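You operate a simulated robot arm through the tools that you are given. There is no shell and no other tool. Be economical: measure what you need, move in short steps, check, and stop when the job is done.

The job below is to be done with a simulated two-armed robot. You get a single attempt, and the scene is never put back.

JOB
Wipe up the spill on the top of the writing table with the striped cloth and put it back.

It is judged by the outcome, as a careful person would: the job done as asked, and still so three seconds after it is handed in. It fails if anything else is knocked over, pushed out of place, dropped, spilled or broken. Flat cloth is picked up by pressing the open fingertips on it (5 to 10 N) and closing them slowly along it; thin cloth reads only 2 to 8 mm in the jaws.

ROBOT AND FRAMES
Two 7-joint arms with two-finger parallel grippers on one trunk, on a base that drives. Base frame: it is fixed to the floor where the robot stands at the start and does not move with it; the origin is under the middle of the robot, x ahead of it, y to its left, z up. Readings come in mm, degrees, newtons and seconds.
The left shoulder is at the start at [50, 168, 1082], the right one opposite. With the tool pointing down near the work surface each hand reaches from about 100 to 660 mm from the robot's upright axis, wherever it stands, measured 20 degrees to its own side. Payload 1.57 kg a hand.
The TCP of each hand is the grasp point between the finger pads, 30 mm short of the fingertips. In the tool frame z runs along the fingers and y along their closing line. Largest opening 80 mm; finger width 17, thickness 12; the body of the gripper, 40 by 82 mm, starts 80 mm behind the TCP.
Orientation is that of the tool frame in the base frame, as a unit quaternion [w, x, y, z]. With the fingers straight down and closing along the base's y, the tool's x points along the base's -x, its y along +y and its z along -z.

CONTROLS
- The arms move only by the tool play_rows. It takes "left_targets", "right_targets" or both (then of equal length, played together; a hand with none holds still); each is a list of rows, each a list of 6 numbers: the shift along the base's x, y, z in units of 25 mm (1.0 is 25 mm), then the turn, a rotation vector about the base's x, y, z in units of 5 degrees (1.0 is 5 degrees). In form: [[x, y, z, wx, wy, wz], ...]. A call has 1 to 10 rows; each row shifts and turns the commanded pose from where the row before left it. "left_fingers" and "right_fingers" are, for a hand that has rows, the opening in per cent of the stroke, from 0 (shut) to 100 (fully open), set as the call begins (left out, the last holds). A call with a number of a shift or a turn outside -1 to 1 is refused whole. A row lasts 0.2 s, in which the tool goes at most 50 mm and 8.6 degrees; a call with a longer step from one row to the next is refused whole, and so is a gripper value outside its range. Where a pose cannot be reached the arm comes as near as it can. A force on the tool above 40 N (or 10 N above the force at the start of the call, whichever is more), or a blocked arm, ends the call early, and 0.2 s more pass. Each finger travels about 45 mm/s and halts on what it meets, pressing with about 30 N; the grip force reading is that of the motor and also rises with nothing between the fingers. The clock runs only during rows and for 0.2 s after the last one: add rows that do not move to give the fingers time. It gives the time, the measured TCP pose, the force on the tool (base axes), the opening and the grip force at its end, in the units of the frame above (readings bear some noise), with the torque about the TCP (base axes, N m) and any sound that the robot's microphone picked up.
- Cameras (640 x 400 px; columns grow to the right, rows downward): "scene" is now at [103.3, -51.8, 1274.8]; the picture's right is [-0.49, -0.87, 0.00], its down [-0.64, 0.36, -0.67] and it looks along [0.58, -0.33, -0.74] (base axes); focal length 277 px, centre (320, 200). "left" rides on the left gripper at [72, 7, -122] in its tool frame; the picture's right is [-0.09, 1.00, 0.00], its down [-0.84, -0.08, -0.54] and it looks along [-0.54, -0.05, 0.84] (tool axes); focal length 238 px, centre (320, 200). "right" rides on the right gripper at [72, -7, -122] in its tool frame; the picture's right is [0.09, 1.00, 0.00], its down [-0.84, 0.08, -0.54] and it looks along [-0.54, 0.05, 0.84] (tool axes); focal length 238 px, centre (320, 200). There is no depth. A picture from a camera that has moved, and an enlarged one, comes with that camera's place and axes in the base frame and with its lens. The place of the scene camera against the robot may be out by one fixed shift of up to 18 mm in any direction.
- snapshot(camera): a new picture of that camera. No time passes.
- move_column(by): slides the trunk up (or, below 0, down) by that many mm; the arms and the scene camera ride with it, the base frame stays. It gives what a move gives, with no picture.
- roll_base(legs): drives the robot by 1 to 6 legs, each [ahead, left, turn to the left] in mm, mm and degrees, along the robot's own axes; the way and the turn of a leg run together, so that a leg with both is an arc; at most 1500 mm and 180 degrees a leg. The arms and the cameras ride along, it lands a little off, and it stops where it bumps. It gives what a move gives.
- turn_head(pan, tilt): turns the head with the scene camera to pan (to the left, within 80 degrees either way) and tilt (down, from -29 to 69), counted from straight ahead of the robot. It gives what a move gives.
- inspect(camera, box): a new picture of the part [left, top, right, bottom] of that camera's present view, enlarged. No time passes.
- hand_in(): hands the job in; it is judged then, once.

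Work in short steps. Places have to be worked out from the pictures, the camera data and where the tool is seen: move nearer, look again, correct. Check each grasp and each placing, and mend what went wrong. You have 120 turns and 88 pictures in all, those below and enlarged ones among them. Open the grippers and draw the arms clear of the work before you hand the job in, unless the task says otherwise; then end with one line.

The tools are called after ">>>" by a JSON object that holds its "name" and its "arguments". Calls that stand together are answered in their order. play_rows: Moves the arms, as the interface text tells. Its arguments: {"type":"object","properties":{"left_targets":{"type":"array"},"left_fingers":{"type":"number"},"right_targets":{"type":"array"},"right_fingers":{"type":"number"}},"required":[]} The other tools are called the same way: move_column (by) slides the trunk up or down; roll_base (legs) drives the base; turn_head (pan, tilt) turns the head that bears the scene camera; snapshot (camera) takes a picture; inspect (camera, box) takes an enlarged picture of a part of a camera's view; hand_in () hands the job in.

At the start:

```text
clock: 0.0
left_position: [474.9, 10.5, 1050.2]
left_tcp_rot: [0.001, -0.001, 1.0, 0.0]
left_ft_force: [-0.1, -0.3, -0.6]
left_moment: [-0.01, 0.01, -0.03]
left_finger_gap: 79.8
left_gripper_force: 0.0
right_position: [315.9, -328.1, 941.0]
right_tcp_rot: [0.0, 0.0, 1.0, 0.0]
right_ft_force: [0.3, 1.1, 0.2]
right_moment: [0.03, -0.03, -0.01]
right_finger_gap: 80.0
right_gripper_force: 0.0
trunk travel left (down, up): [-250.0, 193.0]
robot x, y, heading: [2.9, -3.5, -0.1]
head pan, tilt: [-29.5, 47.8]
```

scene: 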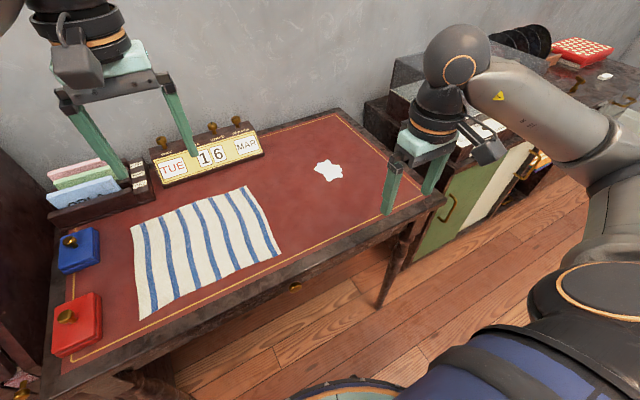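
right: 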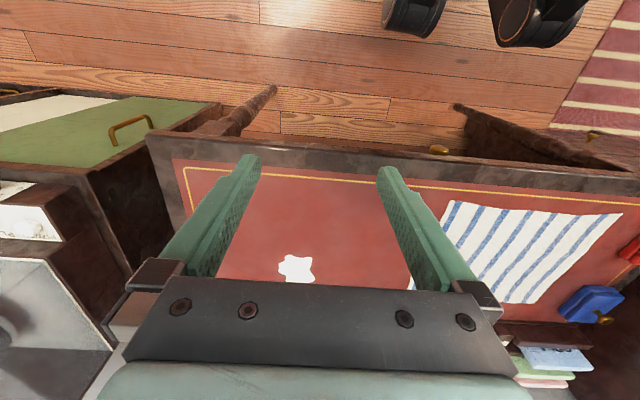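
left: 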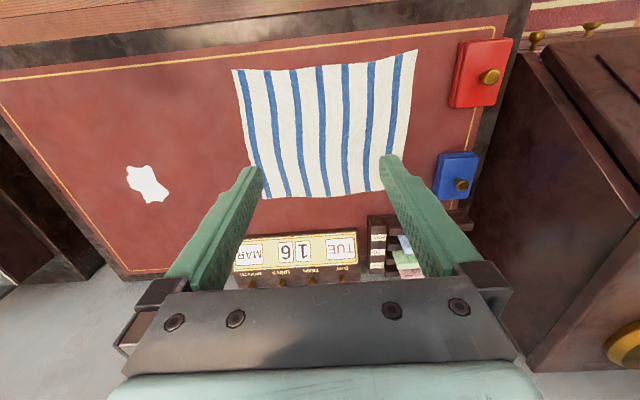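

The cloth lies at about x 440–700, y −140–165, and the spill is near (635, −380), which is past comfortable reach from here. I'll look down at the gap between the base and the table before driving.

>>> {"name": "turn_head", "arguments": {"pan": -10, "tilt": 69}}

>>> {"name": "snapshot", "arguments": {"camera": "scene"}}

```text
clock: 0.8
left_position: [474.6, 8.5, 1049.3]
left_tcp_rot: [0.0, -0.001, 1.0, 0.0]
left_ft_force: [-0.3, 0.4, 0.0]
left_moment: [-0.02, 0.01, 0.0]
left_finger_gap: 79.9
left_gripper_force: 0.1
right_position: [315.1, -328.7, 941.4]
right_tcp_rot: [0.001, 0.0, 1.0, 0.0]
right_ft_force: [0.6, -0.9, 0.2]
right_moment: [-0.01, 0.02, 0.02]
right_finger_gap: 80.0
right_gripper_force: 0.1
trunk travel left (down, up): [-250.0, 193.0]
robot x, y, heading: [0.7, -0.5, 0.1]
head pan, tilt: [-10.0, 68.8]
```

```text
84 pictures are left
camera scene: at [89.6, -22.7, 1249.8], right [-0.17, -0.98, 0.0], down [-0.92, 0.16, -0.36], along [0.36, -0.06, -0.93], focal length 277 px, centre (320, 200)
```

scene: 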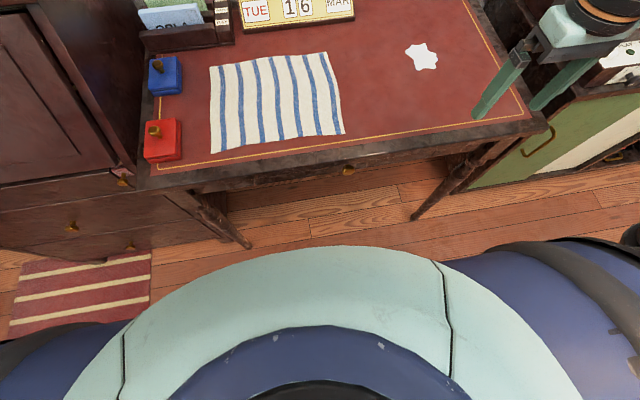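

The table legs stand at about y −514 and +256, so there is room to centre the base between them. I'll drive 130 to the right, then 90 ahead.

>>> {"name": "roll_base", "arguments": {"legs": [[0, -130, 0], [90, 0, 0]]}}

>>> {"name": "turn_head", "arguments": {"pan": -10, "tilt": 52}}

>>> {"name": "snapshot", "arguments": {"camera": "scene"}}

>>> {"name": "snapshot", "arguments": {"camera": "right"}}

>>> {"name": "snapshot", "arguments": {"camera": "left"}}

```text
clock: 2.8
left_position: [564.8, -119.3, 1050.0]
left_tcp_rot: [0.001, 0.0, 1.0, 0.0]
left_ft_force: [-0.1, -0.2, 0.0]
left_moment: [0.03, 0.0, -0.01]
left_finger_gap: 80.3
left_gripper_force: 0.1
right_position: [404.9, -455.2, 940.9]
right_tcp_rot: [0.0, 0.001, 1.0, 0.0]
right_ft_force: [-0.5, 0.4, -1.0]
right_moment: [0.0, 0.01, -0.03]
right_finger_gap: 79.8
right_gripper_force: 0.0
trunk travel left (down, up): [-250.0, 193.0]
robot x, y, heading: [89.0, -126.5, -0.2]
head pan, tilt: [-10.0, 68.8]
```

```text
clock: 3.6
left_position: [564.0, -118.6, 1049.8]
left_tcp_rot: [0.001, -0.001, 1.0, 0.0]
left_ft_force: [-0.1, -0.2, 0.7]
left_moment: [0.0, -0.01, 0.0]
left_finger_gap: 80.0
left_gripper_force: 0.1
right_position: [405.6, -455.9, 942.1]
right_tcp_rot: [0.0, 0.001, 1.0, 0.0]
right_ft_force: [1.1, -0.6, -0.1]
right_moment: [0.01, -0.01, -0.01]
right_finger_gap: 80.0
right_gripper_force: 0.1
trunk travel left (down, up): [-250.0, 193.0]
robot x, y, heading: [91.3, -126.6, 0.3]
head pan, tilt: [-10.0, 52.0]
```

```text
83 pictures are left
camera scene: at [198.9, -153.7, 1269.0], right [-0.17, -0.98, 0.0], down [-0.78, 0.14, -0.62], along [0.61, -0.11, -0.79], focal length 277 px, centre (320, 200)
```

scene: 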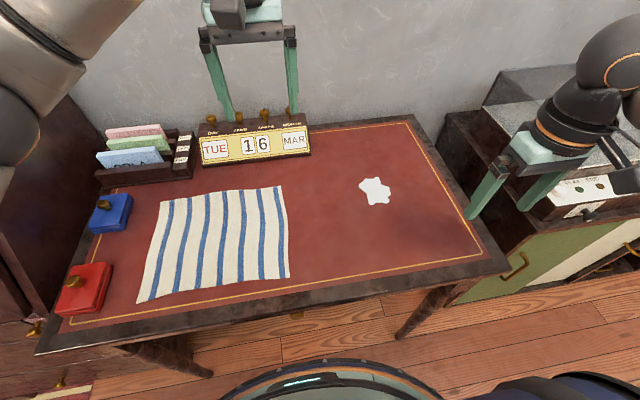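

```text
82 pictures are left
camera right: at [334.7, -463.2, 1063.3], right [-0.09, 1.0, 0.0], down [0.84, 0.08, 0.54], along [0.54, 0.05, -0.84], focal length 238 px, centre (320, 200)
```

right: 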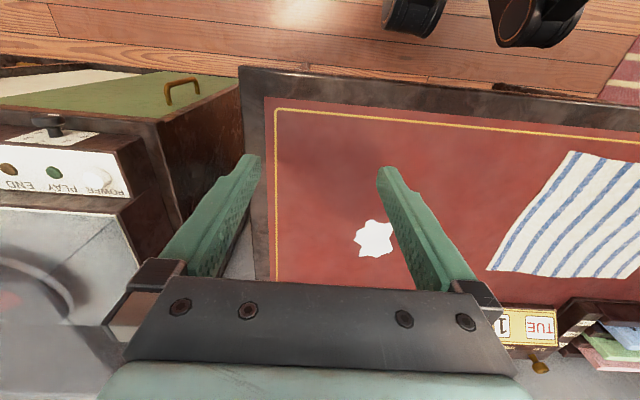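

```text
81 pictures are left
camera left: at [492.4, -112.9, 1171.6], right [0.09, 1.0, 0.0], down [0.84, -0.08, 0.54], along [0.54, -0.05, -0.84], focal length 238 px, centre (320, 200)
```

left: 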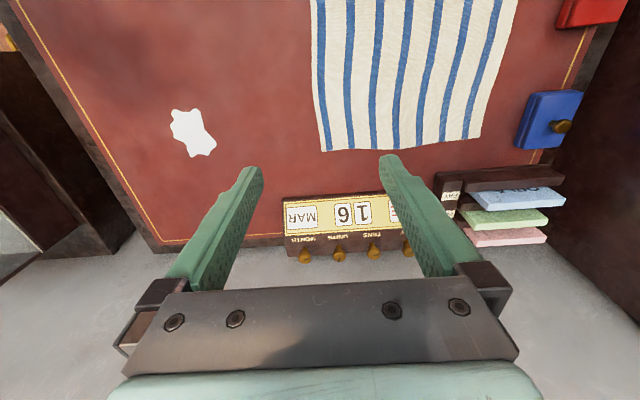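

Matching the spill and a cloth corner across the cameras, they agree only if the table top is near z ≈ 760. That puts the spill at about (600, −345) and the cloth at x 417–652, y −118–157. I'll trust contact over the stated height, and first move the left hand over the cloth's left side to clear the way for the right.

>>> {"name": "play_rows", "arguments": {"left_targets": [[0, 0.96, -0.4, 0, 0, 0], [0, 0.96, -0.4, 0, 0, 0], [0, 0.96, -0.4, 0, 0, 0], [0, 0.96, -0.4, 0, 0, 0], [0, 0.96, -0.4, 0, 0, 0], [0, 0.96, -0.4, 0, 0, 0], [0, 0.96, -0.4, 0, 0, 0], [0, 0.96, -0.4, 0, 0, 0], [0, 0.96, -0.4, 0, 0, 0], [0, 0.96, -0.4, 0, 0, 0]]}}

>>> {"name": "play_rows", "arguments": {"right_targets": [[0.64, 1, 0, 0, 0, 0], [0.64, 1, 0, 0, 0, 0], [0.64, 1, 0, 0, 0, 0], [0.64, 1, 0, 0, 0, 0], [0.64, 1, 0, 0, 0, 0], [0.64, 1, 0, 0, 0, 0], [0.64, 1, 0, 0, 0, 0], [0.64, 1, 0, 0, 0, 0], [0.64, 1, 0, 0, 0, 0], [0.64, 1, 0, 0, 0, 0]]}}

>>> {"name": "play_rows", "arguments": {"right_targets": [[0, 1, -0.6, 0, 0, 0], [0, 1, -0.6, 0, 0, 0], [0, 1, -0.6, 0, 0, 0], [0, 1, -0.6, 0, 0, 0], [0, 0.9, -0.6, 0, 0, 0], [0, 0, 0, 0, 0, 0]], "right_fingers": 60}}

>>> {"name": "snapshot", "arguments": {"camera": "right"}}

>>> {"name": "snapshot", "arguments": {"camera": "left"}}

>>> {"name": "snapshot", "arguments": {"camera": "scene"}}

```text
clock: 5.8
left_position: [563.5, 122.2, 948.1]
left_tcp_rot: [0.0, 0.001, 1.0, 0.0]
left_ft_force: [0.2, -0.2, 0.0]
left_moment: [0.02, 0.0, 0.03]
left_finger_gap: 79.8
left_gripper_force: 0.0
right_position: [405.0, -456.7, 941.1]
right_tcp_rot: [0.0, 0.0, 1.0, -0.001]
right_ft_force: [0.0, -0.1, -0.3]
right_moment: [-0.01, 0.01, -0.01]
right_finger_gap: 80.1
right_gripper_force: 0.1
trunk travel left (down, up): [-250.0, 193.0]
robot x, y, heading: [89.3, -126.3, -0.5]
head pan, tilt: [-10.0, 52.0]
```

```text
clock: 8.0
left_position: [563.5, 121.1, 947.8]
left_tcp_rot: [0.0, 0.0, 1.0, 0.0]
left_ft_force: [-0.1, 0.0, -0.3]
left_moment: [-0.01, -0.03, 0.02]
left_finger_gap: 80.1
left_gripper_force: 0.2
right_position: [566.4, -205.0, 940.3]
right_tcp_rot: [0.001, 0.0, 1.0, 0.0]
right_ft_force: [0.2, 0.5, 0.5]
right_moment: [0.02, -0.02, 0.02]
right_finger_gap: 80.2
right_gripper_force: 0.0
trunk travel left (down, up): [-250.0, 193.0]
robot x, y, heading: [87.0, -124.8, 0.1]
head pan, tilt: [-10.0, 52.0]
```

```text
clock: 9.4
left_position: [564.3, 121.8, 948.3]
left_tcp_rot: [-0.001, 0.0, 1.0, 0.0]
left_ft_force: [-0.9, 0.3, -0.8]
left_moment: [0.02, 0.0, 0.01]
left_finger_gap: 80.0
left_gripper_force: 0.1
right_position: [566.9, -85.4, 865.6]
right_tcp_rot: [-0.001, -0.001, 1.0, 0.0]
right_ft_force: [-0.3, 0.4, 0.4]
right_moment: [0.02, 0.0, 0.01]
right_finger_gap: 47.8
right_gripper_force: 0.1
trunk travel left (down, up): [-250.0, 193.0]
robot x, y, heading: [90.2, -126.6, 0.0]
head pan, tilt: [-10.0, 52.0]
```

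```text
80 pictures are left
camera right: at [496.2, -90.5, 987.7], right [-0.09, 1.0, 0.0], down [0.84, 0.08, 0.54], along [0.54, 0.05, -0.84], focal length 238 px, centre (320, 200)
```

right: 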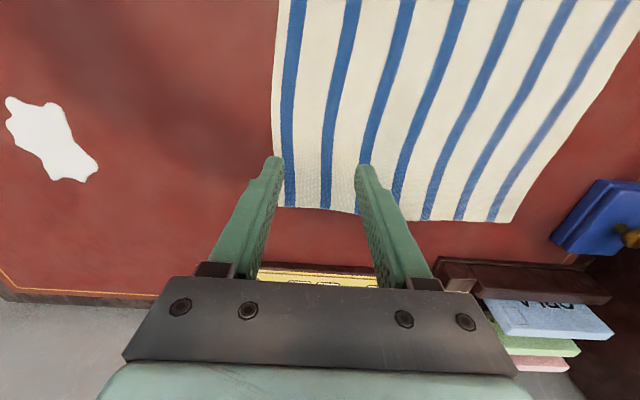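

```text
79 pictures are left
camera left: at [492.0, 127.9, 1069.7], right [0.09, 1.0, 0.0], down [0.84, -0.08, 0.54], along [0.54, -0.05, -0.84], focal length 238 px, centre (320, 200)
```

left: 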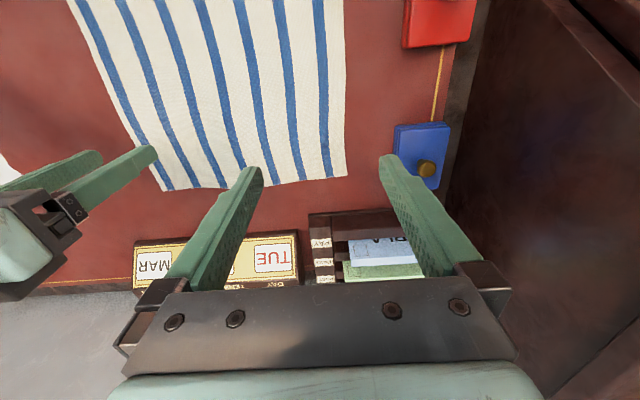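

```text
78 pictures are left
camera scene: at [199.0, -153.8, 1269.1], right [-0.17, -0.98, 0.0], down [-0.78, 0.14, -0.62], along [0.61, -0.11, -0.79], focal length 277 px, centre (320, 200)
```

scene: 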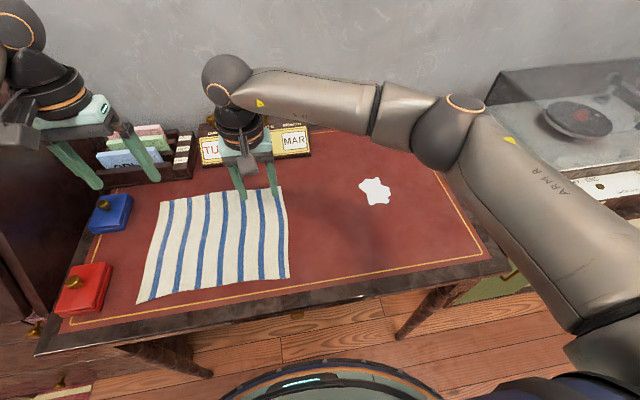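

Both views put the cloth's edges where I expected. I'll bring both hands down to a TCP height of about 800, then feel for contact.

>>> {"name": "play_rows", "arguments": {"right_targets": [[0, 0, -0.43, 0, 0, 0], [0, 0, -0.43, 0, 0, 0], [0, 0, -0.43, 0, 0, 0], [0, 0, -0.43, 0, 0, 0], [0, 0, -0.43, 0, 0, 0], [0, 0, -0.43, 0, 0, 0]], "left_targets": [[0, -0.04, -0.98, 0, 0, 0], [0, -0.04, -0.98, 0, 0, 0], [0, -0.04, -0.98, 0, 0, 0], [0, -0.04, -0.98, 0, 0, 0], [0, -0.04, -0.98, 0, 0, 0], [0, -0.04, -0.98, 0, 0, 0]], "left_fingers": 60}}

>>> {"name": "snapshot", "arguments": {"camera": "right"}}

>>> {"name": "snapshot", "arguments": {"camera": "left"}}

```text
clock: 10.8
left_position: [565.1, 113.7, 802.3]
left_tcp_rot: [0.0, -0.001, 1.0, 0.0]
left_ft_force: [-0.6, -0.1, 0.6]
left_moment: [0.02, 0.04, 0.0]
left_finger_gap: 47.9
left_gripper_force: 0.1
right_position: [565.1, -83.8, 800.5]
right_tcp_rot: [0.0, 0.001, 1.0, 0.001]
right_ft_force: [0.3, -1.2, 1.0]
right_moment: [-0.01, -0.02, -0.04]
right_finger_gap: 47.9
right_gripper_force: 0.1
trunk travel left (down, up): [-250.0, 193.0]
robot x, y, heading: [88.3, -125.6, 0.0]
head pan, tilt: [-10.0, 52.0]
```

```text
77 pictures are left
camera right: at [494.7, -90.9, 922.7], right [-0.09, 1.0, 0.0], down [0.84, 0.08, 0.54], along [0.54, 0.05, -0.84], focal length 238 px, centre (320, 200)
```

right: 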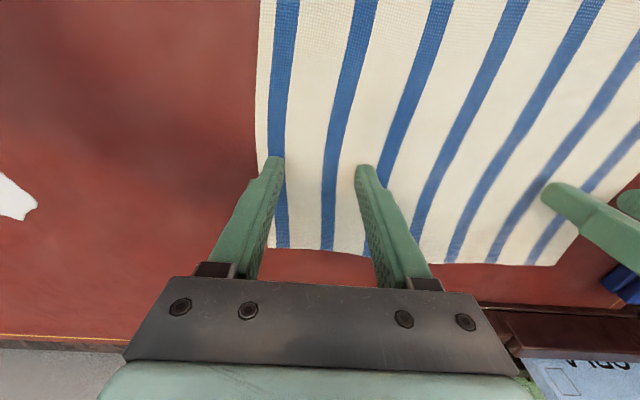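

```text
76 pictures are left
camera left: at [493.4, 120.3, 923.7], right [0.09, 1.0, 0.0], down [0.84, -0.08, 0.54], along [0.54, -0.05, -0.84], focal length 238 px, centre (320, 200)
```

left: 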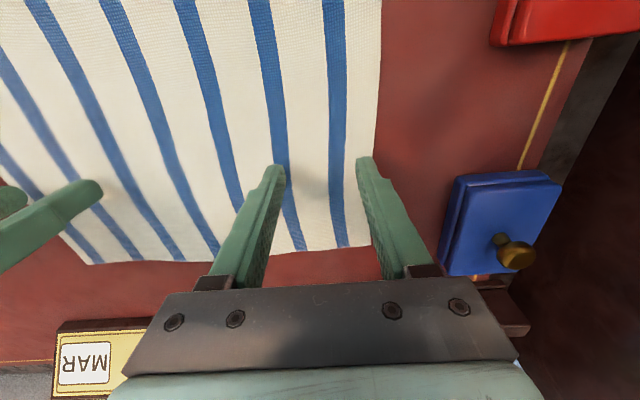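

The left hand's outer finger sits almost on the cloth's edge, so I'll shift it 12 mm inward while both hands go down 8 mm.

>>> {"name": "play_rows", "arguments": {"right_targets": [[0, 0, -0.08, 0, 0, 0], [0, 0, -0.08, 0, 0, 0], [0, 0, -0.08, 0, 0, 0], [0, 0, -0.08, 0, 0, 0]], "left_targets": [[0, -0.25, -0.08, 0, 0, 0], [0, -0.25, -0.08, 0, 0, 0], [0, 0, -0.08, 0, 0, 0], [0, 0, -0.08, 0, 0, 0]]}}

```text
clock: 11.8
left_position: [565.4, 102.0, 795.2]
left_tcp_rot: [0.0, 0.0, 1.0, 0.0]
left_ft_force: [-0.6, 0.1, -0.9]
left_moment: [0.02, 0.01, 0.0]
left_finger_gap: 47.9
left_gripper_force: 0.2
right_position: [564.8, -84.1, 793.0]
right_tcp_rot: [0.0, 0.001, 1.0, 0.001]
right_ft_force: [-0.1, -0.8, 1.3]
right_moment: [0.02, -0.01, -0.01]
right_finger_gap: 48.1
right_gripper_force: 0.0
trunk travel left (down, up): [-250.0, 193.0]
robot x, y, heading: [86.4, -127.3, -0.0]
head pan, tilt: [-10.0, 52.0]
```

No contact yet, so I'll go down in 1.25 mm steps.

>>> {"name": "play_rows", "arguments": {"right_targets": [[0, 0, -0.05, 0, 0, 0], [0, 0, -0.05, 0, 0, 0], [0, 0, -0.05, 0, 0, 0], [0, 0, -0.05, 0, 0, 0]], "left_targets": [[0, 0, -0.05, 0, 0, 0], [0, 0, -0.05, 0, 0, 0], [0, 0, -0.05, 0, 0, 0], [0, 0, -0.05, 0, 0, 0]]}}

```text
clock: 12.8
left_position: [563.1, 103.2, 791.8]
left_tcp_rot: [0.001, 0.0, 1.0, 0.001]
left_ft_force: [0.2, 0.1, -0.2]
left_moment: [0.01, 0.0, -0.03]
left_finger_gap: 48.2
left_gripper_force: 0.1
right_position: [565.0, -84.3, 791.6]
right_tcp_rot: [0.002, 0.0, 1.0, 0.001]
right_ft_force: [-2.7, -2.1, 21.7]
right_moment: [-0.55, 0.1, -0.06]
right_finger_gap: 47.9
right_gripper_force: 0.2
trunk travel left (down, up): [-250.0, 193.0]
robot x, y, heading: [93.1, -128.0, -0.1]
head pan, tilt: [-10.0, 52.0]
```

The right hand touched the table at TCP z ≈ 791 with 22 N, so the table really is near 761. I'll ease the right hand up and bring the left down.

>>> {"name": "play_rows", "arguments": {"right_targets": [[0, 0, 0.06, 0, 0, 0], [0, 0, 0, 0, 0, 0]], "left_targets": [[0, 0, -0.05, 0, 0, 0], [0, 0, 0, 0, 0, 0]]}}

```text
clock: 13.4
left_position: [562.2, 101.4, 791.1]
left_tcp_rot: [0.002, -0.001, 1.0, -0.001]
left_ft_force: [-3.4, 0.7, 12.5]
left_moment: [0.12, 0.1, 0.01]
left_finger_gap: 48.0
left_gripper_force: 0.1
right_position: [564.9, -84.3, 791.7]
right_tcp_rot: [0.001, 0.001, 1.0, 0.001]
right_ft_force: [2.4, 0.3, 15.8]
right_moment: [-0.31, -0.06, 0.01]
right_finger_gap: 47.9
right_gripper_force: 0.1
trunk travel left (down, up): [-250.0, 193.0]
robot x, y, heading: [88.6, -127.2, -0.0]
head pan, tilt: [-10.0, 52.0]
```

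I'll ease both a little more to reach about 8 N and start closing in steps.

>>> {"name": "play_rows", "arguments": {"right_targets": [[0, 0, 0.06, 0, 0, 0], [0, 0, 0, 0, 0, 0]], "left_targets": [[0, 0, 0.02, 0, 0, 0], [0, 0, 0, 0, 0, 0]]}}

>>> {"name": "play_rows", "arguments": {"right_targets": [[0, 0, 0, 0, 0, 0], [0, 0, 0, 0, 0, 0]], "left_targets": [[0, 0, 0, 0, 0, 0], [0, 0, 0, 0, 0, 0]], "right_fingers": 45, "left_fingers": 45}}

>>> {"name": "snapshot", "arguments": {"camera": "right"}}

>>> {"name": "snapshot", "arguments": {"camera": "left"}}

```text
clock: 14.0
left_position: [564.1, 101.1, 790.7]
left_tcp_rot: [0.001, 0.001, 1.0, 0.0]
left_ft_force: [-4.2, 0.7, 16.6]
left_moment: [0.11, 0.11, 0.02]
left_finger_gap: 48.2
left_gripper_force: 0.1
right_position: [564.9, -85.1, 791.7]
right_tcp_rot: [-0.001, 0.0, 1.0, 0.001]
right_ft_force: [0.7, 1.2, 4.8]
right_moment: [-0.03, -0.03, 0.0]
right_finger_gap: 48.1
right_gripper_force: 0.1
trunk travel left (down, up): [-250.0, 193.0]
robot x, y, heading: [89.2, -130.6, -0.1]
head pan, tilt: [-10.0, 52.0]
```

```text
clock: 14.6
left_position: [564.4, 102.3, 790.4]
left_tcp_rot: [0.002, 0.0, 1.0, 0.0]
left_ft_force: [1.5, -0.4, 18.6]
left_moment: [0.14, 0.01, -0.04]
left_finger_gap: 36.4
left_gripper_force: 0.3
right_position: [565.2, -84.7, 791.2]
right_tcp_rot: [0.0, 0.0, 1.0, 0.0]
right_ft_force: [-0.5, 0.0, 1.8]
right_moment: [-0.02, 0.0, -0.01]
right_finger_gap: 35.1
right_gripper_force: 0.1
trunk travel left (down, up): [-250.0, 193.0]
robot x, y, heading: [89.4, -127.8, 0.0]
head pan, tilt: [-10.0, 52.0]
```

```text
75 pictures are left
camera right: at [494.1, -91.5, 913.8], right [-0.09, 1.0, 0.0], down [0.84, 0.08, 0.54], along [0.54, 0.05, -0.84], focal length 238 px, centre (320, 200)
```

right: 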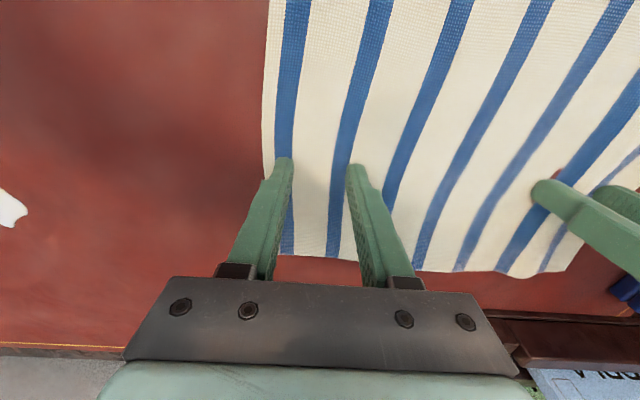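

```text
74 pictures are left
camera left: at [491.9, 108.1, 912.5], right [0.09, 1.0, 0.0], down [0.83, -0.08, 0.55], along [0.54, -0.05, -0.84], focal length 238 px, centre (320, 200)
```

left: 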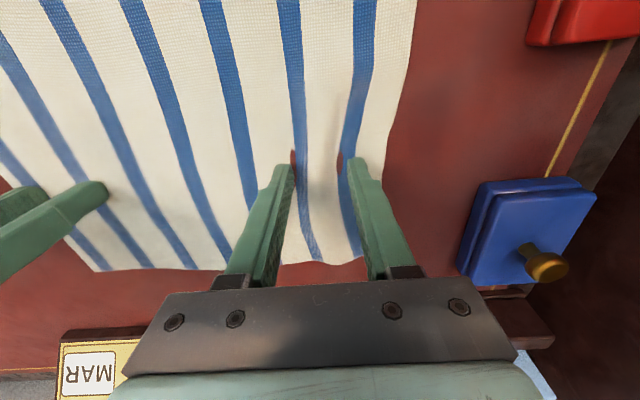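

The left hand is gathering the cloth well, but the right has lost its pressure. I'll press the right down 1.5 mm, ease the left up 0.75 mm and keep closing.

>>> {"name": "play_rows", "arguments": {"right_targets": [[0, 0, -0.06, 0, 0, 0], [0, 0, 0, 0, 0, 0]], "left_targets": [[0, 0, 0.03, 0, 0, 0], [0, 0, 0, 0, 0, 0]], "left_fingers": 30}}

>>> {"name": "play_rows", "arguments": {"right_targets": [[0, 0, 0, 0, 0, 0], [0, 0, 0, 0, 0, 0]], "left_targets": [[0, 0, 0, 0, 0, 0], [0, 0, 0, 0, 0, 0]], "right_fingers": 30, "left_fingers": 18}}

>>> {"name": "snapshot", "arguments": {"camera": "right"}}

>>> {"name": "snapshot", "arguments": {"camera": "left"}}

```text
clock: 15.2
left_position: [562.9, 101.2, 790.0]
left_tcp_rot: [-0.001, 0.0, 1.0, 0.0]
left_ft_force: [0.1, -2.7, 11.2]
left_moment: [0.02, 0.01, -0.02]
left_finger_gap: 23.1
left_gripper_force: 0.1
right_position: [565.4, -84.4, 792.2]
right_tcp_rot: [0.002, 0.001, 1.0, 0.001]
right_ft_force: [-2.4, 0.8, 12.6]
right_moment: [-0.25, 0.03, -0.04]
right_finger_gap: 35.7
right_gripper_force: 0.0
trunk travel left (down, up): [-250.0, 193.0]
robot x, y, heading: [88.9, -128.8, -0.1]
head pan, tilt: [-10.0, 52.0]
```

```text
clock: 15.8
left_position: [562.6, 100.6, 791.4]
left_tcp_rot: [0.001, 0.0, 1.0, 0.001]
left_ft_force: [0.3, -2.8, 8.1]
left_moment: [-0.03, 0.03, 0.0]
left_finger_gap: 14.9
left_gripper_force: 0.6
right_position: [565.2, -83.4, 790.6]
right_tcp_rot: [0.002, 0.001, 1.0, 0.0]
right_ft_force: [0.7, -0.1, 17.2]
right_moment: [-0.25, -0.03, 0.0]
right_finger_gap: 24.5
right_gripper_force: 0.1
trunk travel left (down, up): [-250.0, 193.0]
robot x, y, heading: [92.5, -129.8, -0.3]
head pan, tilt: [-10.0, 52.0]
```

```text
73 pictures are left
camera right: at [494.1, -91.0, 913.3], right [-0.09, 1.0, 0.0], down [0.83, 0.08, 0.55], along [0.54, 0.05, -0.84], focal length 238 px, centre (320, 200)
```

right: 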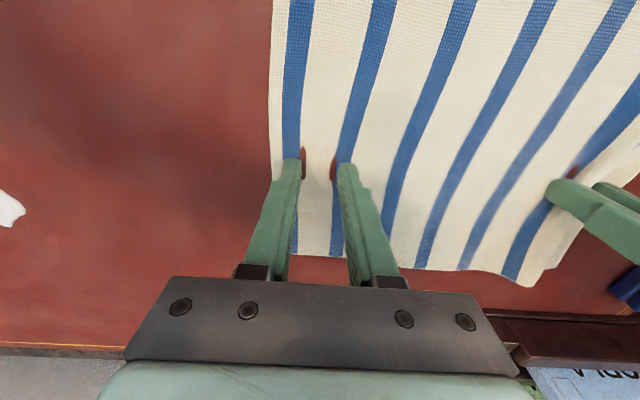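

```text
72 pictures are left
camera left: at [491.4, 107.9, 912.8], right [0.09, 1.0, 0.0], down [0.84, -0.08, 0.54], along [0.54, -0.05, -0.84], focal length 238 px, centre (320, 200)
```

left: 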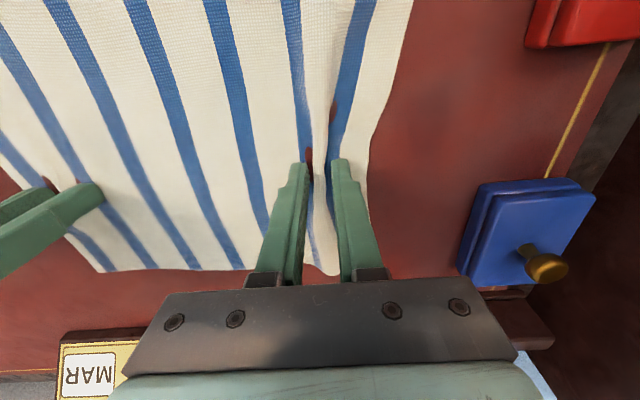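

Both hands now show a ridge forming. I'll close them the rest of the way.

>>> {"name": "play_rows", "arguments": {"right_targets": [[0, 0, 0, 0, 0, 0], [0, 0, 0, 0, 0, 0]], "left_targets": [[0, 0, 0, 0, 0, 0], [0, 0, 0, 0, 0, 0]], "right_fingers": 15, "left_fingers": 8}}

>>> {"name": "play_rows", "arguments": {"right_targets": [[0, 0, 0, 0, 0, 0], [0, 0, 0, 0, 0, 0], [0, 0, 0, 0, 0, 0]], "left_targets": [[0, 0, 0, 0, 0, 0], [0, 0, 0, 0, 0, 0], [0, 0, 0, 0, 0, 0]], "right_fingers": 0, "left_fingers": 0}}

>>> {"name": "snapshot", "arguments": {"camera": "right"}}

>>> {"name": "snapshot", "arguments": {"camera": "left"}}

```text
clock: 16.4
left_position: [563.8, 101.4, 790.7]
left_tcp_rot: [0.001, 0.0, 1.0, 0.001]
left_ft_force: [-1.0, 0.1, 4.6]
left_moment: [0.02, -0.01, 0.0]
left_finger_gap: 8.2
left_gripper_force: 5.7
right_position: [565.5, -83.2, 791.3]
right_tcp_rot: [0.002, 0.0, 1.0, 0.001]
right_ft_force: [1.3, 0.9, 20.6]
right_moment: [-0.17, -0.04, 0.0]
right_finger_gap: 11.3
right_gripper_force: 0.0
trunk travel left (down, up): [-250.0, 193.0]
robot x, y, heading: [90.0, -125.6, -0.2]
head pan, tilt: [-10.0, 52.0]
```

```text
clock: 17.2
left_position: [563.5, 100.5, 792.4]
left_tcp_rot: [0.001, 0.001, 1.0, -0.001]
left_ft_force: [-0.8, -6.4, 4.6]
left_moment: [-0.22, 0.02, 0.01]
left_finger_gap: 6.3
left_gripper_force: 26.8
right_position: [565.4, -83.8, 792.3]
right_tcp_rot: [0.001, -0.001, 1.0, 0.002]
right_ft_force: [1.0, 4.5, 21.0]
right_moment: [-0.03, -0.02, -0.01]
right_finger_gap: 2.1
right_gripper_force: 23.7
trunk travel left (down, up): [-250.0, 193.0]
robot x, y, heading: [90.8, -132.5, -0.3]
head pan, tilt: [-10.0, 52.0]
```

```text
71 pictures are left
camera right: at [493.7, -90.7, 913.3], right [-0.09, 1.0, 0.0], down [0.84, 0.08, 0.54], along [0.54, 0.05, -0.84], focal length 238 px, centre (320, 200)
```

right: 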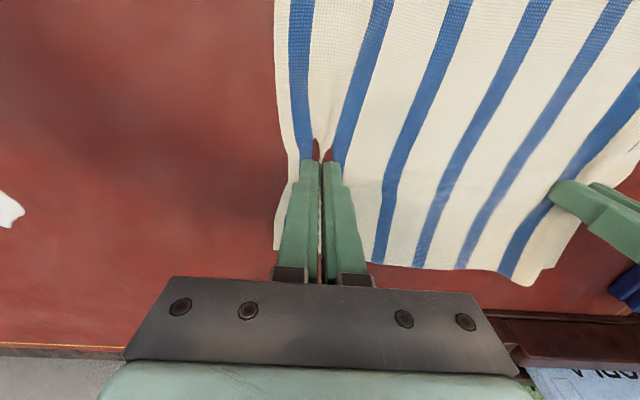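

```text
70 pictures are left
camera left: at [491.4, 107.4, 913.0], right [0.09, 1.0, 0.0], down [0.84, -0.08, 0.54], along [0.54, -0.05, -0.84], focal length 238 px, centre (320, 200)
```

left: 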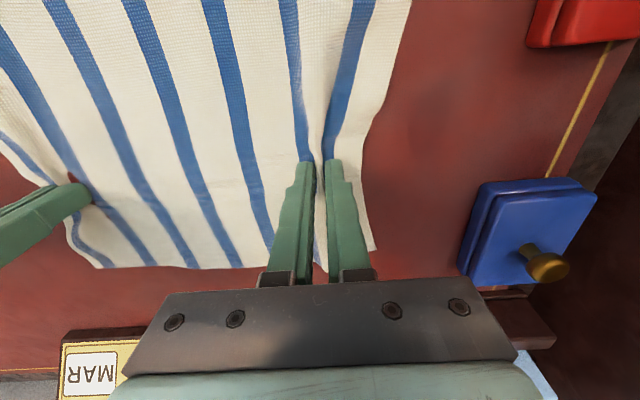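

Both hands hold cloth, reading 6.3 and 2.1 mm. I'll ease the right hand's pressure and test-drag both 50 mm toward the spill.

>>> {"name": "play_rows", "arguments": {"right_targets": [[0, 0, 0.06, 0, 0, 0], [0, -0.4, 0, 0, 0, 0], [0, -0.4, 0, 0, 0, 0], [0, -0.4, 0, 0, 0, 0], [0, -0.4, 0, 0, 0, 0], [0, -0.4, 0, 0, 0, 0]], "left_targets": [[0, 0, 0, 0, 0, 0], [0, -0.4, 0, 0, 0, 0], [0, -0.4, 0, 0, 0, 0], [0, -0.4, 0, 0, 0, 0], [0, -0.4, 0, 0, 0, 0], [0, -0.4, 0, 0, 0, 0]]}}

>>> {"name": "snapshot", "arguments": {"camera": "right"}}

>>> {"name": "snapshot", "arguments": {"camera": "scene"}}

```text
clock: 18.6
left_position: [564.1, 51.7, 790.5]
left_tcp_rot: [0.001, 0.001, 1.0, -0.001]
left_ft_force: [0.4, -7.2, 10.3]
left_moment: [-0.23, 0.0, -0.03]
left_finger_gap: 6.7
left_gripper_force: 26.5
right_position: [564.0, -133.4, 792.4]
right_tcp_rot: [0.001, -0.001, 1.0, 0.001]
right_ft_force: [0.4, 11.6, 10.0]
right_moment: [0.24, 0.03, 0.04]
right_finger_gap: 2.0
right_gripper_force: 23.8
trunk travel left (down, up): [-250.0, 193.0]
robot x, y, heading: [90.4, -130.7, -0.2]
head pan, tilt: [-10.0, 52.0]
```

```text
69 pictures are left
camera right: at [493.3, -140.6, 913.5], right [-0.09, 1.0, 0.0], down [0.84, 0.08, 0.54], along [0.54, 0.05, -0.84], focal length 238 px, centre (320, 200)
```

right: 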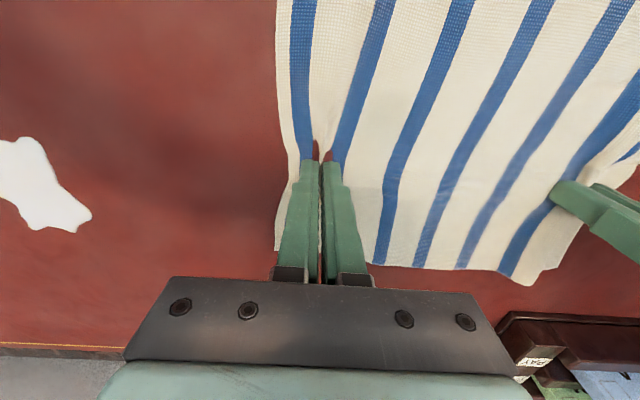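

```text
68 pictures are left
camera scene: at [197.5, -153.8, 1269.3], right [-0.17, -0.98, 0.0], down [-0.77, 0.14, -0.62], along [0.61, -0.11, -0.79], focal length 277 px, centre (320, 200)
```

scene: 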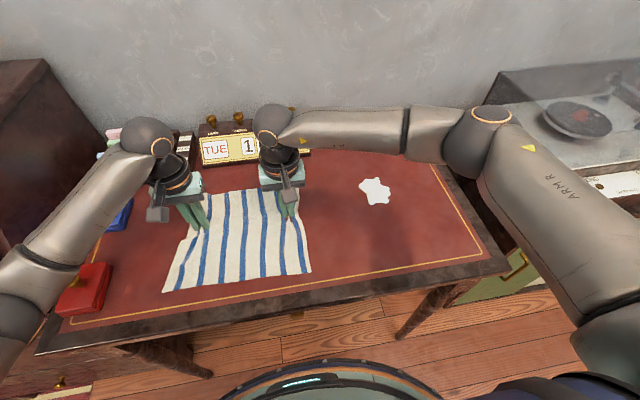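

The cloth follows flat and refined sightings put the spill at about (598, −336), roughly ±35 mm. I'll carry on over it with a slight shift of about 15 mm in +x for coverage.

>>> {"name": "play_rows", "arguments": {"right_targets": [[0.06, -0.6, 0, 0, 0, 0], [0.06, -0.6, 0, 0, 0, 0], [0.06, -0.6, 0, 0, 0, 0], [0.06, -0.6, 0, 0, 0, 0], [0.06, -0.6, 0, 0, 0, 0], [0.06, -0.6, 0, 0, 0, 0], [0.06, -0.6, 0, 0, 0, 0], [0.06, -0.6, 0, 0, 0, 0], [0.06, -0.6, 0, 0, 0, 0], [0.06, -0.6, 0, 0, 0, 0]], "left_targets": [[0.06, -0.6, 0, 0, 0, 0], [0.06, -0.6, 0, 0, 0, 0], [0.06, -0.6, 0, 0, 0, 0], [0.06, -0.6, 0, 0, 0, 0], [0.06, -0.6, 0, 0, 0, 0], [0.06, -0.6, 0, 0, 0, 0], [0.06, -0.6, 0, 0, 0, 0], [0.06, -0.6, 0, 0, 0, 0], [0.06, -0.6, 0, 0, 0, 0], [0.06, -0.6, 0, 0, 0, 0]]}}

>>> {"name": "snapshot", "arguments": {"camera": "scene"}}

>>> {"name": "snapshot", "arguments": {"camera": "right"}}

```text
clock: 20.8
left_position: [578.0, -99.2, 792.2]
left_tcp_rot: [0.0, 0.0, 1.0, 0.0]
left_ft_force: [-1.9, -7.9, 12.8]
left_moment: [-0.23, 0.03, -0.01]
left_finger_gap: 6.7
left_gripper_force: 26.1
right_position: [579.6, -284.3, 792.6]
right_tcp_rot: [0.001, 0.0, 1.0, 0.0]
right_ft_force: [0.3, 10.8, 6.0]
right_moment: [0.31, 0.03, 0.01]
right_finger_gap: 2.3
right_gripper_force: 23.9
trunk travel left (down, up): [-250.0, 193.0]
robot x, y, heading: [94.5, -130.7, -0.3]
head pan, tilt: [-10.0, 52.0]
```

```text
67 pictures are left
camera scene: at [197.4, -153.5, 1269.3], right [-0.17, -0.98, 0.0], down [-0.77, 0.14, -0.62], along [0.61, -0.11, -0.79], focal length 277 px, centre (320, 200)
```

scene: 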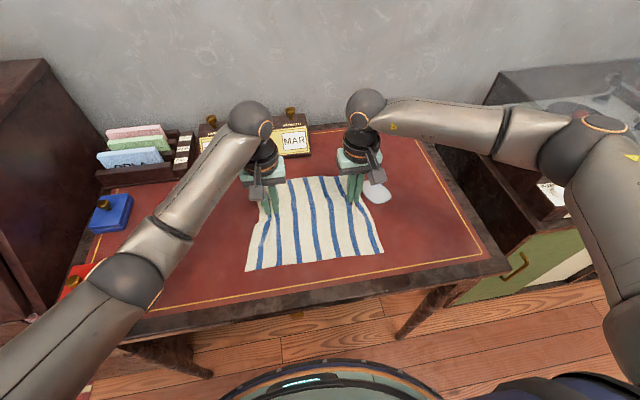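

```text
66 pictures are left
camera right: at [508.6, -291.2, 913.6], right [-0.09, 1.0, 0.0], down [0.84, 0.08, 0.54], along [0.54, 0.05, -0.84], focal length 238 px, centre (320, 200)
```

right: 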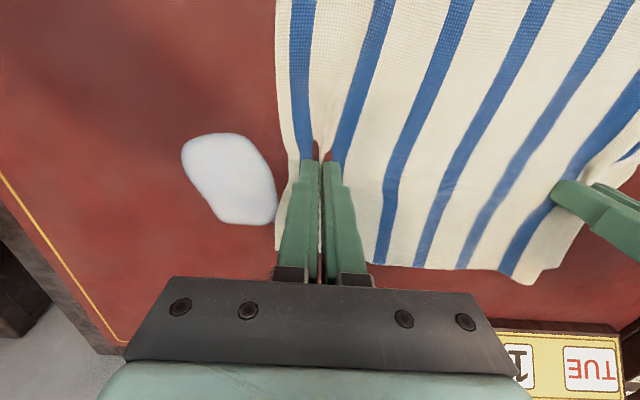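

The spill is changing shape as the cloth's edge reaches it, so the cloth is acting on it. I'll continue another 150 mm.

>>> {"name": "play_rows", "arguments": {"right_targets": [[0, -0.6, 0, 0, 0, 0], [0, -0.6, 0, 0, 0, 0], [0, -0.6, 0, 0, 0, 0], [0, -0.6, 0, 0, 0, 0], [0, -0.6, 0, 0, 0, 0], [0, -0.6, 0, 0, 0, 0], [0, -0.6, 0, 0, 0, 0], [0, -0.6, 0, 0, 0, 0], [0, -0.6, 0, 0, 0, 0]], "left_targets": [[0, -0.6, 0, 0, 0, 0], [0, -0.6, 0, 0, 0, 0], [0, -0.6, 0, 0, 0, 0], [0, -0.6, 0, 0, 0, 0], [0, -0.6, 0, 0, 0, 0], [0, -0.6, 0, 0, 0, 0], [0, -0.6, 0, 0, 0, 0], [0, -0.6, 0, 0, 0, 0], [0, -0.6, 0, 0, 0, 0]]}}

>>> {"name": "snapshot", "arguments": {"camera": "scene"}}

>>> {"name": "snapshot", "arguments": {"camera": "right"}}

```text
clock: 22.8
left_position: [579.2, -232.2, 791.5]
left_tcp_rot: [0.001, 0.001, 1.0, -0.001]
left_ft_force: [0.0, -6.9, 11.9]
left_moment: [-0.16, 0.01, -0.07]
left_finger_gap: 7.1
left_gripper_force: 26.0
right_position: [579.9, -419.0, 793.1]
right_tcp_rot: [0.001, 0.0, 1.0, 0.0]
right_ft_force: [-0.5, 10.4, 0.6]
right_moment: [0.28, 0.0, 0.02]
right_finger_gap: 1.9
right_gripper_force: 23.2
trunk travel left (down, up): [-250.0, 193.0]
robot x, y, heading: [93.5, -127.6, -0.0]
head pan, tilt: [-10.0, 52.0]
```

```text
65 pictures are left
camera scene: at [198.0, -153.4, 1269.2], right [-0.17, -0.98, 0.0], down [-0.78, 0.14, -0.62], along [0.61, -0.11, -0.79], focal length 277 px, centre (320, 200)
```

scene: 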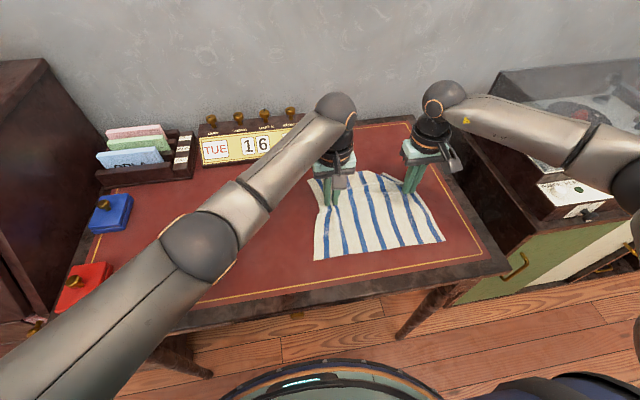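

```text
64 pictures are left
camera right: at [509.5, -425.4, 915.0], right [-0.09, 1.0, 0.0], down [0.84, 0.08, 0.54], along [0.54, 0.05, -0.84], focal length 238 px, centre (320, 200)
```

right: 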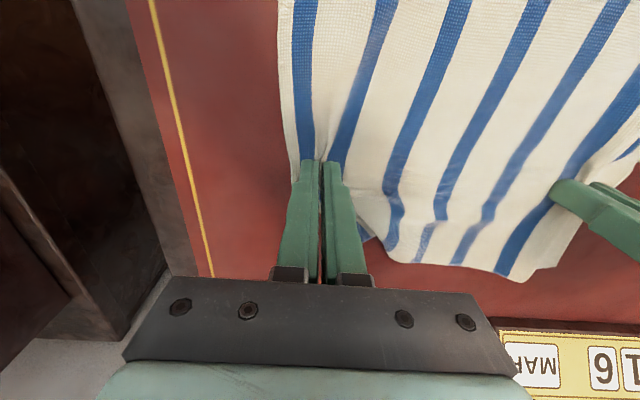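

The spill is covered and the cloth's far corner has crumpled a little beside the right hand. I'll lower the right hand 1 mm and wipe back 150 mm to see what is left.

>>> {"name": "play_rows", "arguments": {"right_targets": [[0, 0.6, -0.04, 0, 0, 0], [0, 0.6, 0, 0, 0, 0], [0, 0.6, 0, 0, 0, 0], [0, 0.6, 0, 0, 0, 0], [0, 0.6, 0, 0, 0, 0], [0, 0.6, 0, 0, 0, 0], [0, 0.6, 0, 0, 0, 0], [0, 0.6, 0, 0, 0, 0], [0, 0.6, 0, 0, 0, 0], [0, 0.6, 0, 0, 0, 0]], "left_targets": [[0, 0.6, 0, 0, 0, 0], [0, 0.6, 0, 0, 0, 0], [0, 0.6, 0, 0, 0, 0], [0, 0.6, 0, 0, 0, 0], [0, 0.6, 0, 0, 0, 0], [0, 0.6, 0, 0, 0, 0], [0, 0.6, 0, 0, 0, 0], [0, 0.6, 0, 0, 0, 0], [0, 0.6, 0, 0, 0, 0], [0, 0.6, 0, 0, 0, 0]]}}

>>> {"name": "snapshot", "arguments": {"camera": "scene"}}

>>> {"name": "snapshot", "arguments": {"camera": "right"}}

```text
clock: 25.0
left_position: [577.7, -83.9, 791.7]
left_tcp_rot: [0.001, 0.001, 1.0, -0.001]
left_ft_force: [2.0, -11.9, 14.3]
left_moment: [-0.3, 0.0, -0.01]
left_finger_gap: 6.6
left_gripper_force: 26.3
right_position: [579.8, -269.3, 792.4]
right_tcp_rot: [0.003, 0.002, 1.0, 0.0]
right_ft_force: [-0.6, 3.3, 16.9]
right_moment: [0.0, 0.01, 0.01]
right_finger_gap: 2.0
right_gripper_force: 24.2
trunk travel left (down, up): [-250.0, 193.0]
robot x, y, heading: [91.1, -126.7, -0.1]
head pan, tilt: [-10.0, 52.0]
```

```text
63 pictures are left
camera scene: at [196.8, -154.1, 1269.5], right [-0.18, -0.98, 0.0], down [-0.77, 0.14, -0.62], along [0.61, -0.11, -0.79], focal length 277 px, centre (320, 200)
```

scene: 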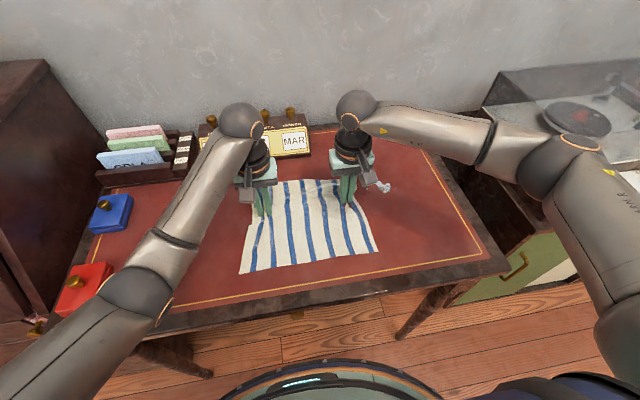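

```text
62 pictures are left
camera right: at [508.9, -276.0, 913.3], right [-0.09, 1.0, 0.0], down [0.83, 0.08, 0.55], along [0.54, 0.05, -0.84], focal length 238 px, centre (320, 200)
```

right: 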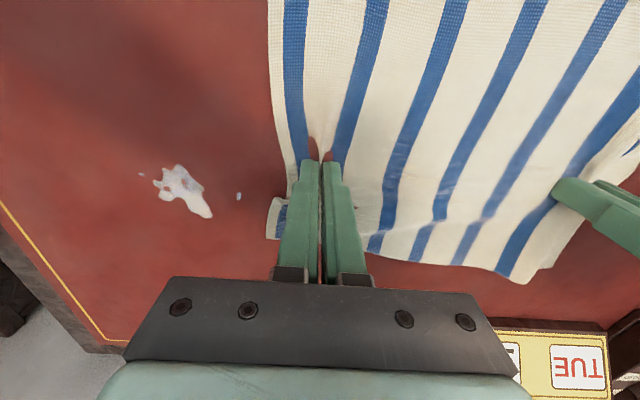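

Most of the spill is gone and a residue remains near (608, −370). I'll move both hands 25 mm further in x so the pressed grip line passes over it, and wipe again.

>>> {"name": "play_rows", "arguments": {"right_targets": [[0.33, -0.6, 0, 0, 0, 0], [0.33, -0.6, 0, 0, 0, 0], [0.34, -0.6, 0, 0, 0, 0], [0, -0.6, 0, 0, 0, 0], [0, -0.6, 0, 0, 0, 0], [0, -0.6, 0, 0, 0, 0], [0, -0.6, 0, 0, 0, 0], [0, -0.6, 0, 0, 0, 0], [0, -0.6, 0, 0, 0, 0], [0, -0.6, 0, 0, 0, 0]], "left_targets": [[0.33, -0.6, 0, 0, 0, 0], [0.33, -0.6, 0, 0, 0, 0], [0.34, -0.6, 0, 0, 0, 0], [0, -0.6, 0, 0, 0, 0], [0, -0.6, 0, 0, 0, 0], [0, -0.6, 0, 0, 0, 0], [0, -0.6, 0, 0, 0, 0], [0, -0.6, 0, 0, 0, 0], [0, -0.6, 0, 0, 0, 0], [0, -0.6, 0, 0, 0, 0]]}}

>>> {"name": "play_rows", "arguments": {"right_targets": [[0, 0.6, 0, 0, 0, 0], [0, 0.6, 0, 0, 0, 0], [0, 0.6, 0, 0, 0, 0], [0, 0.6, 0, 0, 0, 0], [0, 0.6, 0, 0, 0, 0], [0, 0.6, 0, 0, 0, 0], [0, 0.6, 0, 0, 0, 0], [0, 0.6, 0, 0, 0, 0], [0, 0.6, 0, 0, 0, 0], [0, 0.6, 0, 0, 0, 0]], "left_targets": [[0, 0.6, 0, 0, 0, 0], [0, 0.6, 0, 0, 0, 0], [0, 0.6, 0, 0, 0, 0], [0, 0.6, 0, 0, 0, 0], [0, 0.6, 0, 0, 0, 0], [0, 0.6, 0, 0, 0, 0], [0, 0.6, 0, 0, 0, 0], [0, 0.6, 0, 0, 0, 0], [0, 0.6, 0, 0, 0, 0], [0, 0.6, 0, 0, 0, 0]]}}

>>> {"name": "snapshot", "arguments": {"camera": "right"}}

>>> {"name": "snapshot", "arguments": {"camera": "scene"}}

```text
clock: 27.2
left_position: [601.8, -233.6, 793.4]
left_tcp_rot: [0.001, 0.004, 1.0, -0.008]
left_ft_force: [-0.2, -14.7, 0.1]
left_moment: [-0.49, 0.0, 0.02]
left_finger_gap: 2.1
left_gripper_force: 23.3
left hand out of reach, approached as far as the arm can: row 10
right_position: [603.7, -420.0, 790.8]
right_tcp_rot: [0.0, 0.001, 1.0, 0.001]
right_ft_force: [-0.9, 11.6, 12.3]
right_moment: [0.33, 0.04, 0.04]
right_finger_gap: 2.0
right_gripper_force: 23.8
trunk travel left (down, up): [-250.0, 193.0]
robot x, y, heading: [85.3, -129.7, -0.1]
head pan, tilt: [-10.0, 52.0]
```

```text
clock: 29.4
left_position: [602.4, -81.4, 790.6]
left_tcp_rot: [0.001, 0.001, 1.0, -0.002]
left_ft_force: [-0.1, -16.5, 6.0]
left_moment: [-0.48, -0.04, -0.02]
left_finger_gap: 2.2
left_gripper_force: 23.9
right_position: [606.7, -268.3, 790.9]
right_tcp_rot: [0.001, 0.0, 1.0, 0.001]
right_ft_force: [0.3, 13.5, 7.8]
right_moment: [0.35, 0.02, 0.03]
right_finger_gap: 2.0
right_gripper_force: 23.9
trunk travel left (down, up): [-250.0, 193.0]
robot x, y, heading: [88.8, -128.4, -0.2]
head pan, tilt: [-10.0, 52.0]
```

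```text
61 pictures are left
camera right: at [534.3, -275.0, 913.6], right [-0.09, 1.0, 0.0], down [0.84, 0.08, 0.54], along [0.54, 0.05, -0.84], focal length 238 px, centre (320, 200)
```

right: 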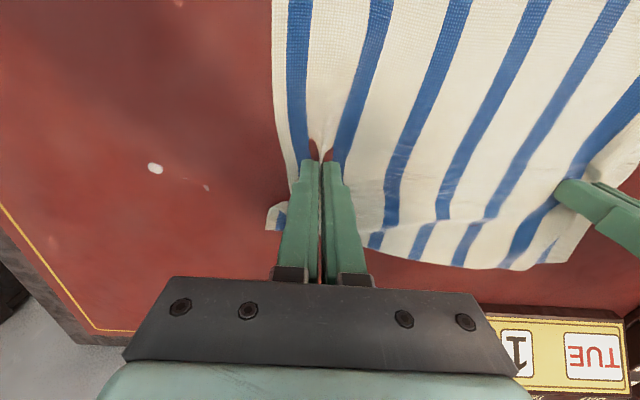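

```text
60 pictures are left
camera scene: at [197.8, -153.8, 1269.3], right [-0.17, -0.98, 0.0], down [-0.78, 0.14, -0.62], along [0.61, -0.11, -0.79], focal length 277 px, centre (320, 200)
```

scene: 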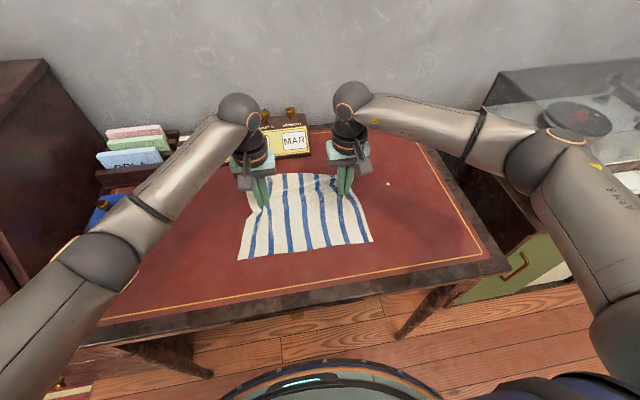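

Only dots remain, near (616, −385) and (612, −350). I'll make another pass with the right hand 10 mm further in x and a touch more pressure, stopping before the left arm's reach limit.

>>> {"name": "play_rows", "arguments": {"right_targets": [[0.2, -0.56, -0.02, 0, 0, 0], [0.2, -0.56, 0, 0, 0, 0], [0, -0.56, 0, 0, 0, 0], [0, -0.56, 0, 0, 0, 0], [0, -0.56, 0, 0, 0, 0], [0, -0.56, 0, 0, 0, 0], [0, -0.56, 0, 0, 0, 0], [0, -0.56, 0, 0, 0, 0], [0, -0.56, 0, 0, 0, 0], [0, -0.56, 0, 0, 0, 0]], "left_targets": [[0, -0.56, 0, 0, 0, 0], [0, -0.56, 0, 0, 0, 0], [0, -0.56, 0, 0, 0, 0], [0, -0.56, 0, 0, 0, 0], [0, -0.56, 0, 0, 0, 0], [0, -0.56, 0, 0, 0, 0], [0, -0.56, 0, 0, 0, 0], [0, -0.56, 0, 0, 0, 0], [0, -0.56, 0, 0, 0, 0], [0, -0.56, 0, 0, 0, 0]]}}

>>> {"name": "play_rows", "arguments": {"right_targets": [[0, 0.56, 0, 0, 0, 0], [0, 0.56, 0, 0, 0, 0], [0, 0.56, 0, 0, 0, 0], [0, 0.56, 0, 0, 0, 0], [0, 0.56, 0, 0, 0, 0], [0, 0.56, 0, 0, 0, 0], [0, 0.56, 0, 0, 0, 0], [0, 0.56, 0, 0, 0, 0], [0, 0.56, 0, 0, 0, 0], [0, 0.56, 0, 0, 0, 0]], "left_targets": [[0, 0.56, 0, 0, 0, 0], [0, 0.56, 0, 0, 0, 0], [0, 0.56, 0, 0, 0, 0], [0, 0.56, 0, 0, 0, 0], [0, 0.56, 0, 0, 0, 0], [0, 0.56, 0, 0, 0, 0], [0, 0.56, 0, 0, 0, 0], [0, 0.56, 0, 0, 0, 0], [0, 0.56, 0, 0, 0, 0], [0, 0.56, 0, 0, 0, 0]]}}

>>> {"name": "snapshot", "arguments": {"camera": "right"}}

>>> {"name": "inspect", "arguments": {"camera": "scene", "box": [230, 120, 490, 280]}}

```text
clock: 31.6
left_position: [602.5, -220.7, 792.7]
left_tcp_rot: [0.001, 0.001, 1.0, -0.002]
left_ft_force: [1.3, -13.9, 3.3]
left_moment: [-0.42, -0.05, -0.05]
left_finger_gap: 2.4
left_gripper_force: 24.0
right_position: [613.8, -405.4, 791.0]
right_tcp_rot: [0.0, -0.002, 1.0, 0.003]
right_ft_force: [-1.1, 19.3, 12.0]
right_moment: [0.54, 0.01, 0.0]
right_finger_gap: 1.7
right_gripper_force: 23.8
trunk travel left (down, up): [-250.0, 193.0]
robot x, y, heading: [89.9, -126.9, -0.2]
head pan, tilt: [-10.0, 52.0]
```

```text
clock: 33.8
left_position: [601.3, -80.3, 792.7]
left_tcp_rot: [0.001, 0.002, 1.0, -0.002]
left_ft_force: [2.2, -17.8, 0.7]
left_moment: [-0.55, -0.03, 0.02]
left_finger_gap: 2.5
left_gripper_force: 23.7
right_position: [614.0, -266.1, 791.4]
right_tcp_rot: [0.002, 0.0, 1.0, 0.0]
right_ft_force: [-2.2, 11.1, 18.9]
right_moment: [0.33, 0.07, 0.11]
right_finger_gap: 2.1
right_gripper_force: 23.8
trunk travel left (down, up): [-250.0, 193.0]
robot x, y, heading: [92.5, -131.5, -0.3]
head pan, tilt: [-10.0, 52.0]
```

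```text
59 pictures are left
camera right: at [543.2, -274.2, 913.5], right [-0.09, 1.0, 0.0], down [0.84, 0.08, 0.54], along [0.54, 0.05, -0.84], focal length 238 px, centre (320, 200)
```

right: 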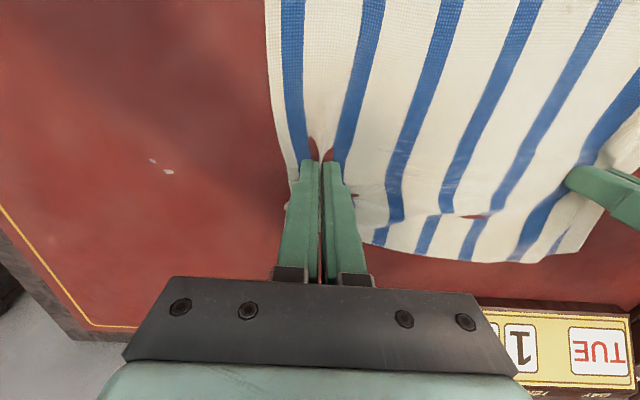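

```text
2.46 times, centred on (360, 200) of scene
camera zoom: at [197.3, -153.8, 1269.3], right [-0.17, -0.98, 0.0], down [-0.77, 0.14, -0.62], along [0.61, -0.11, -0.79], focal length 682 px, centre (222, 200)
```

zoom: 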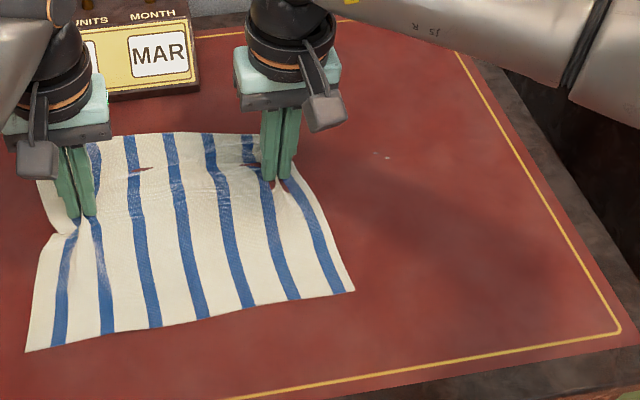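

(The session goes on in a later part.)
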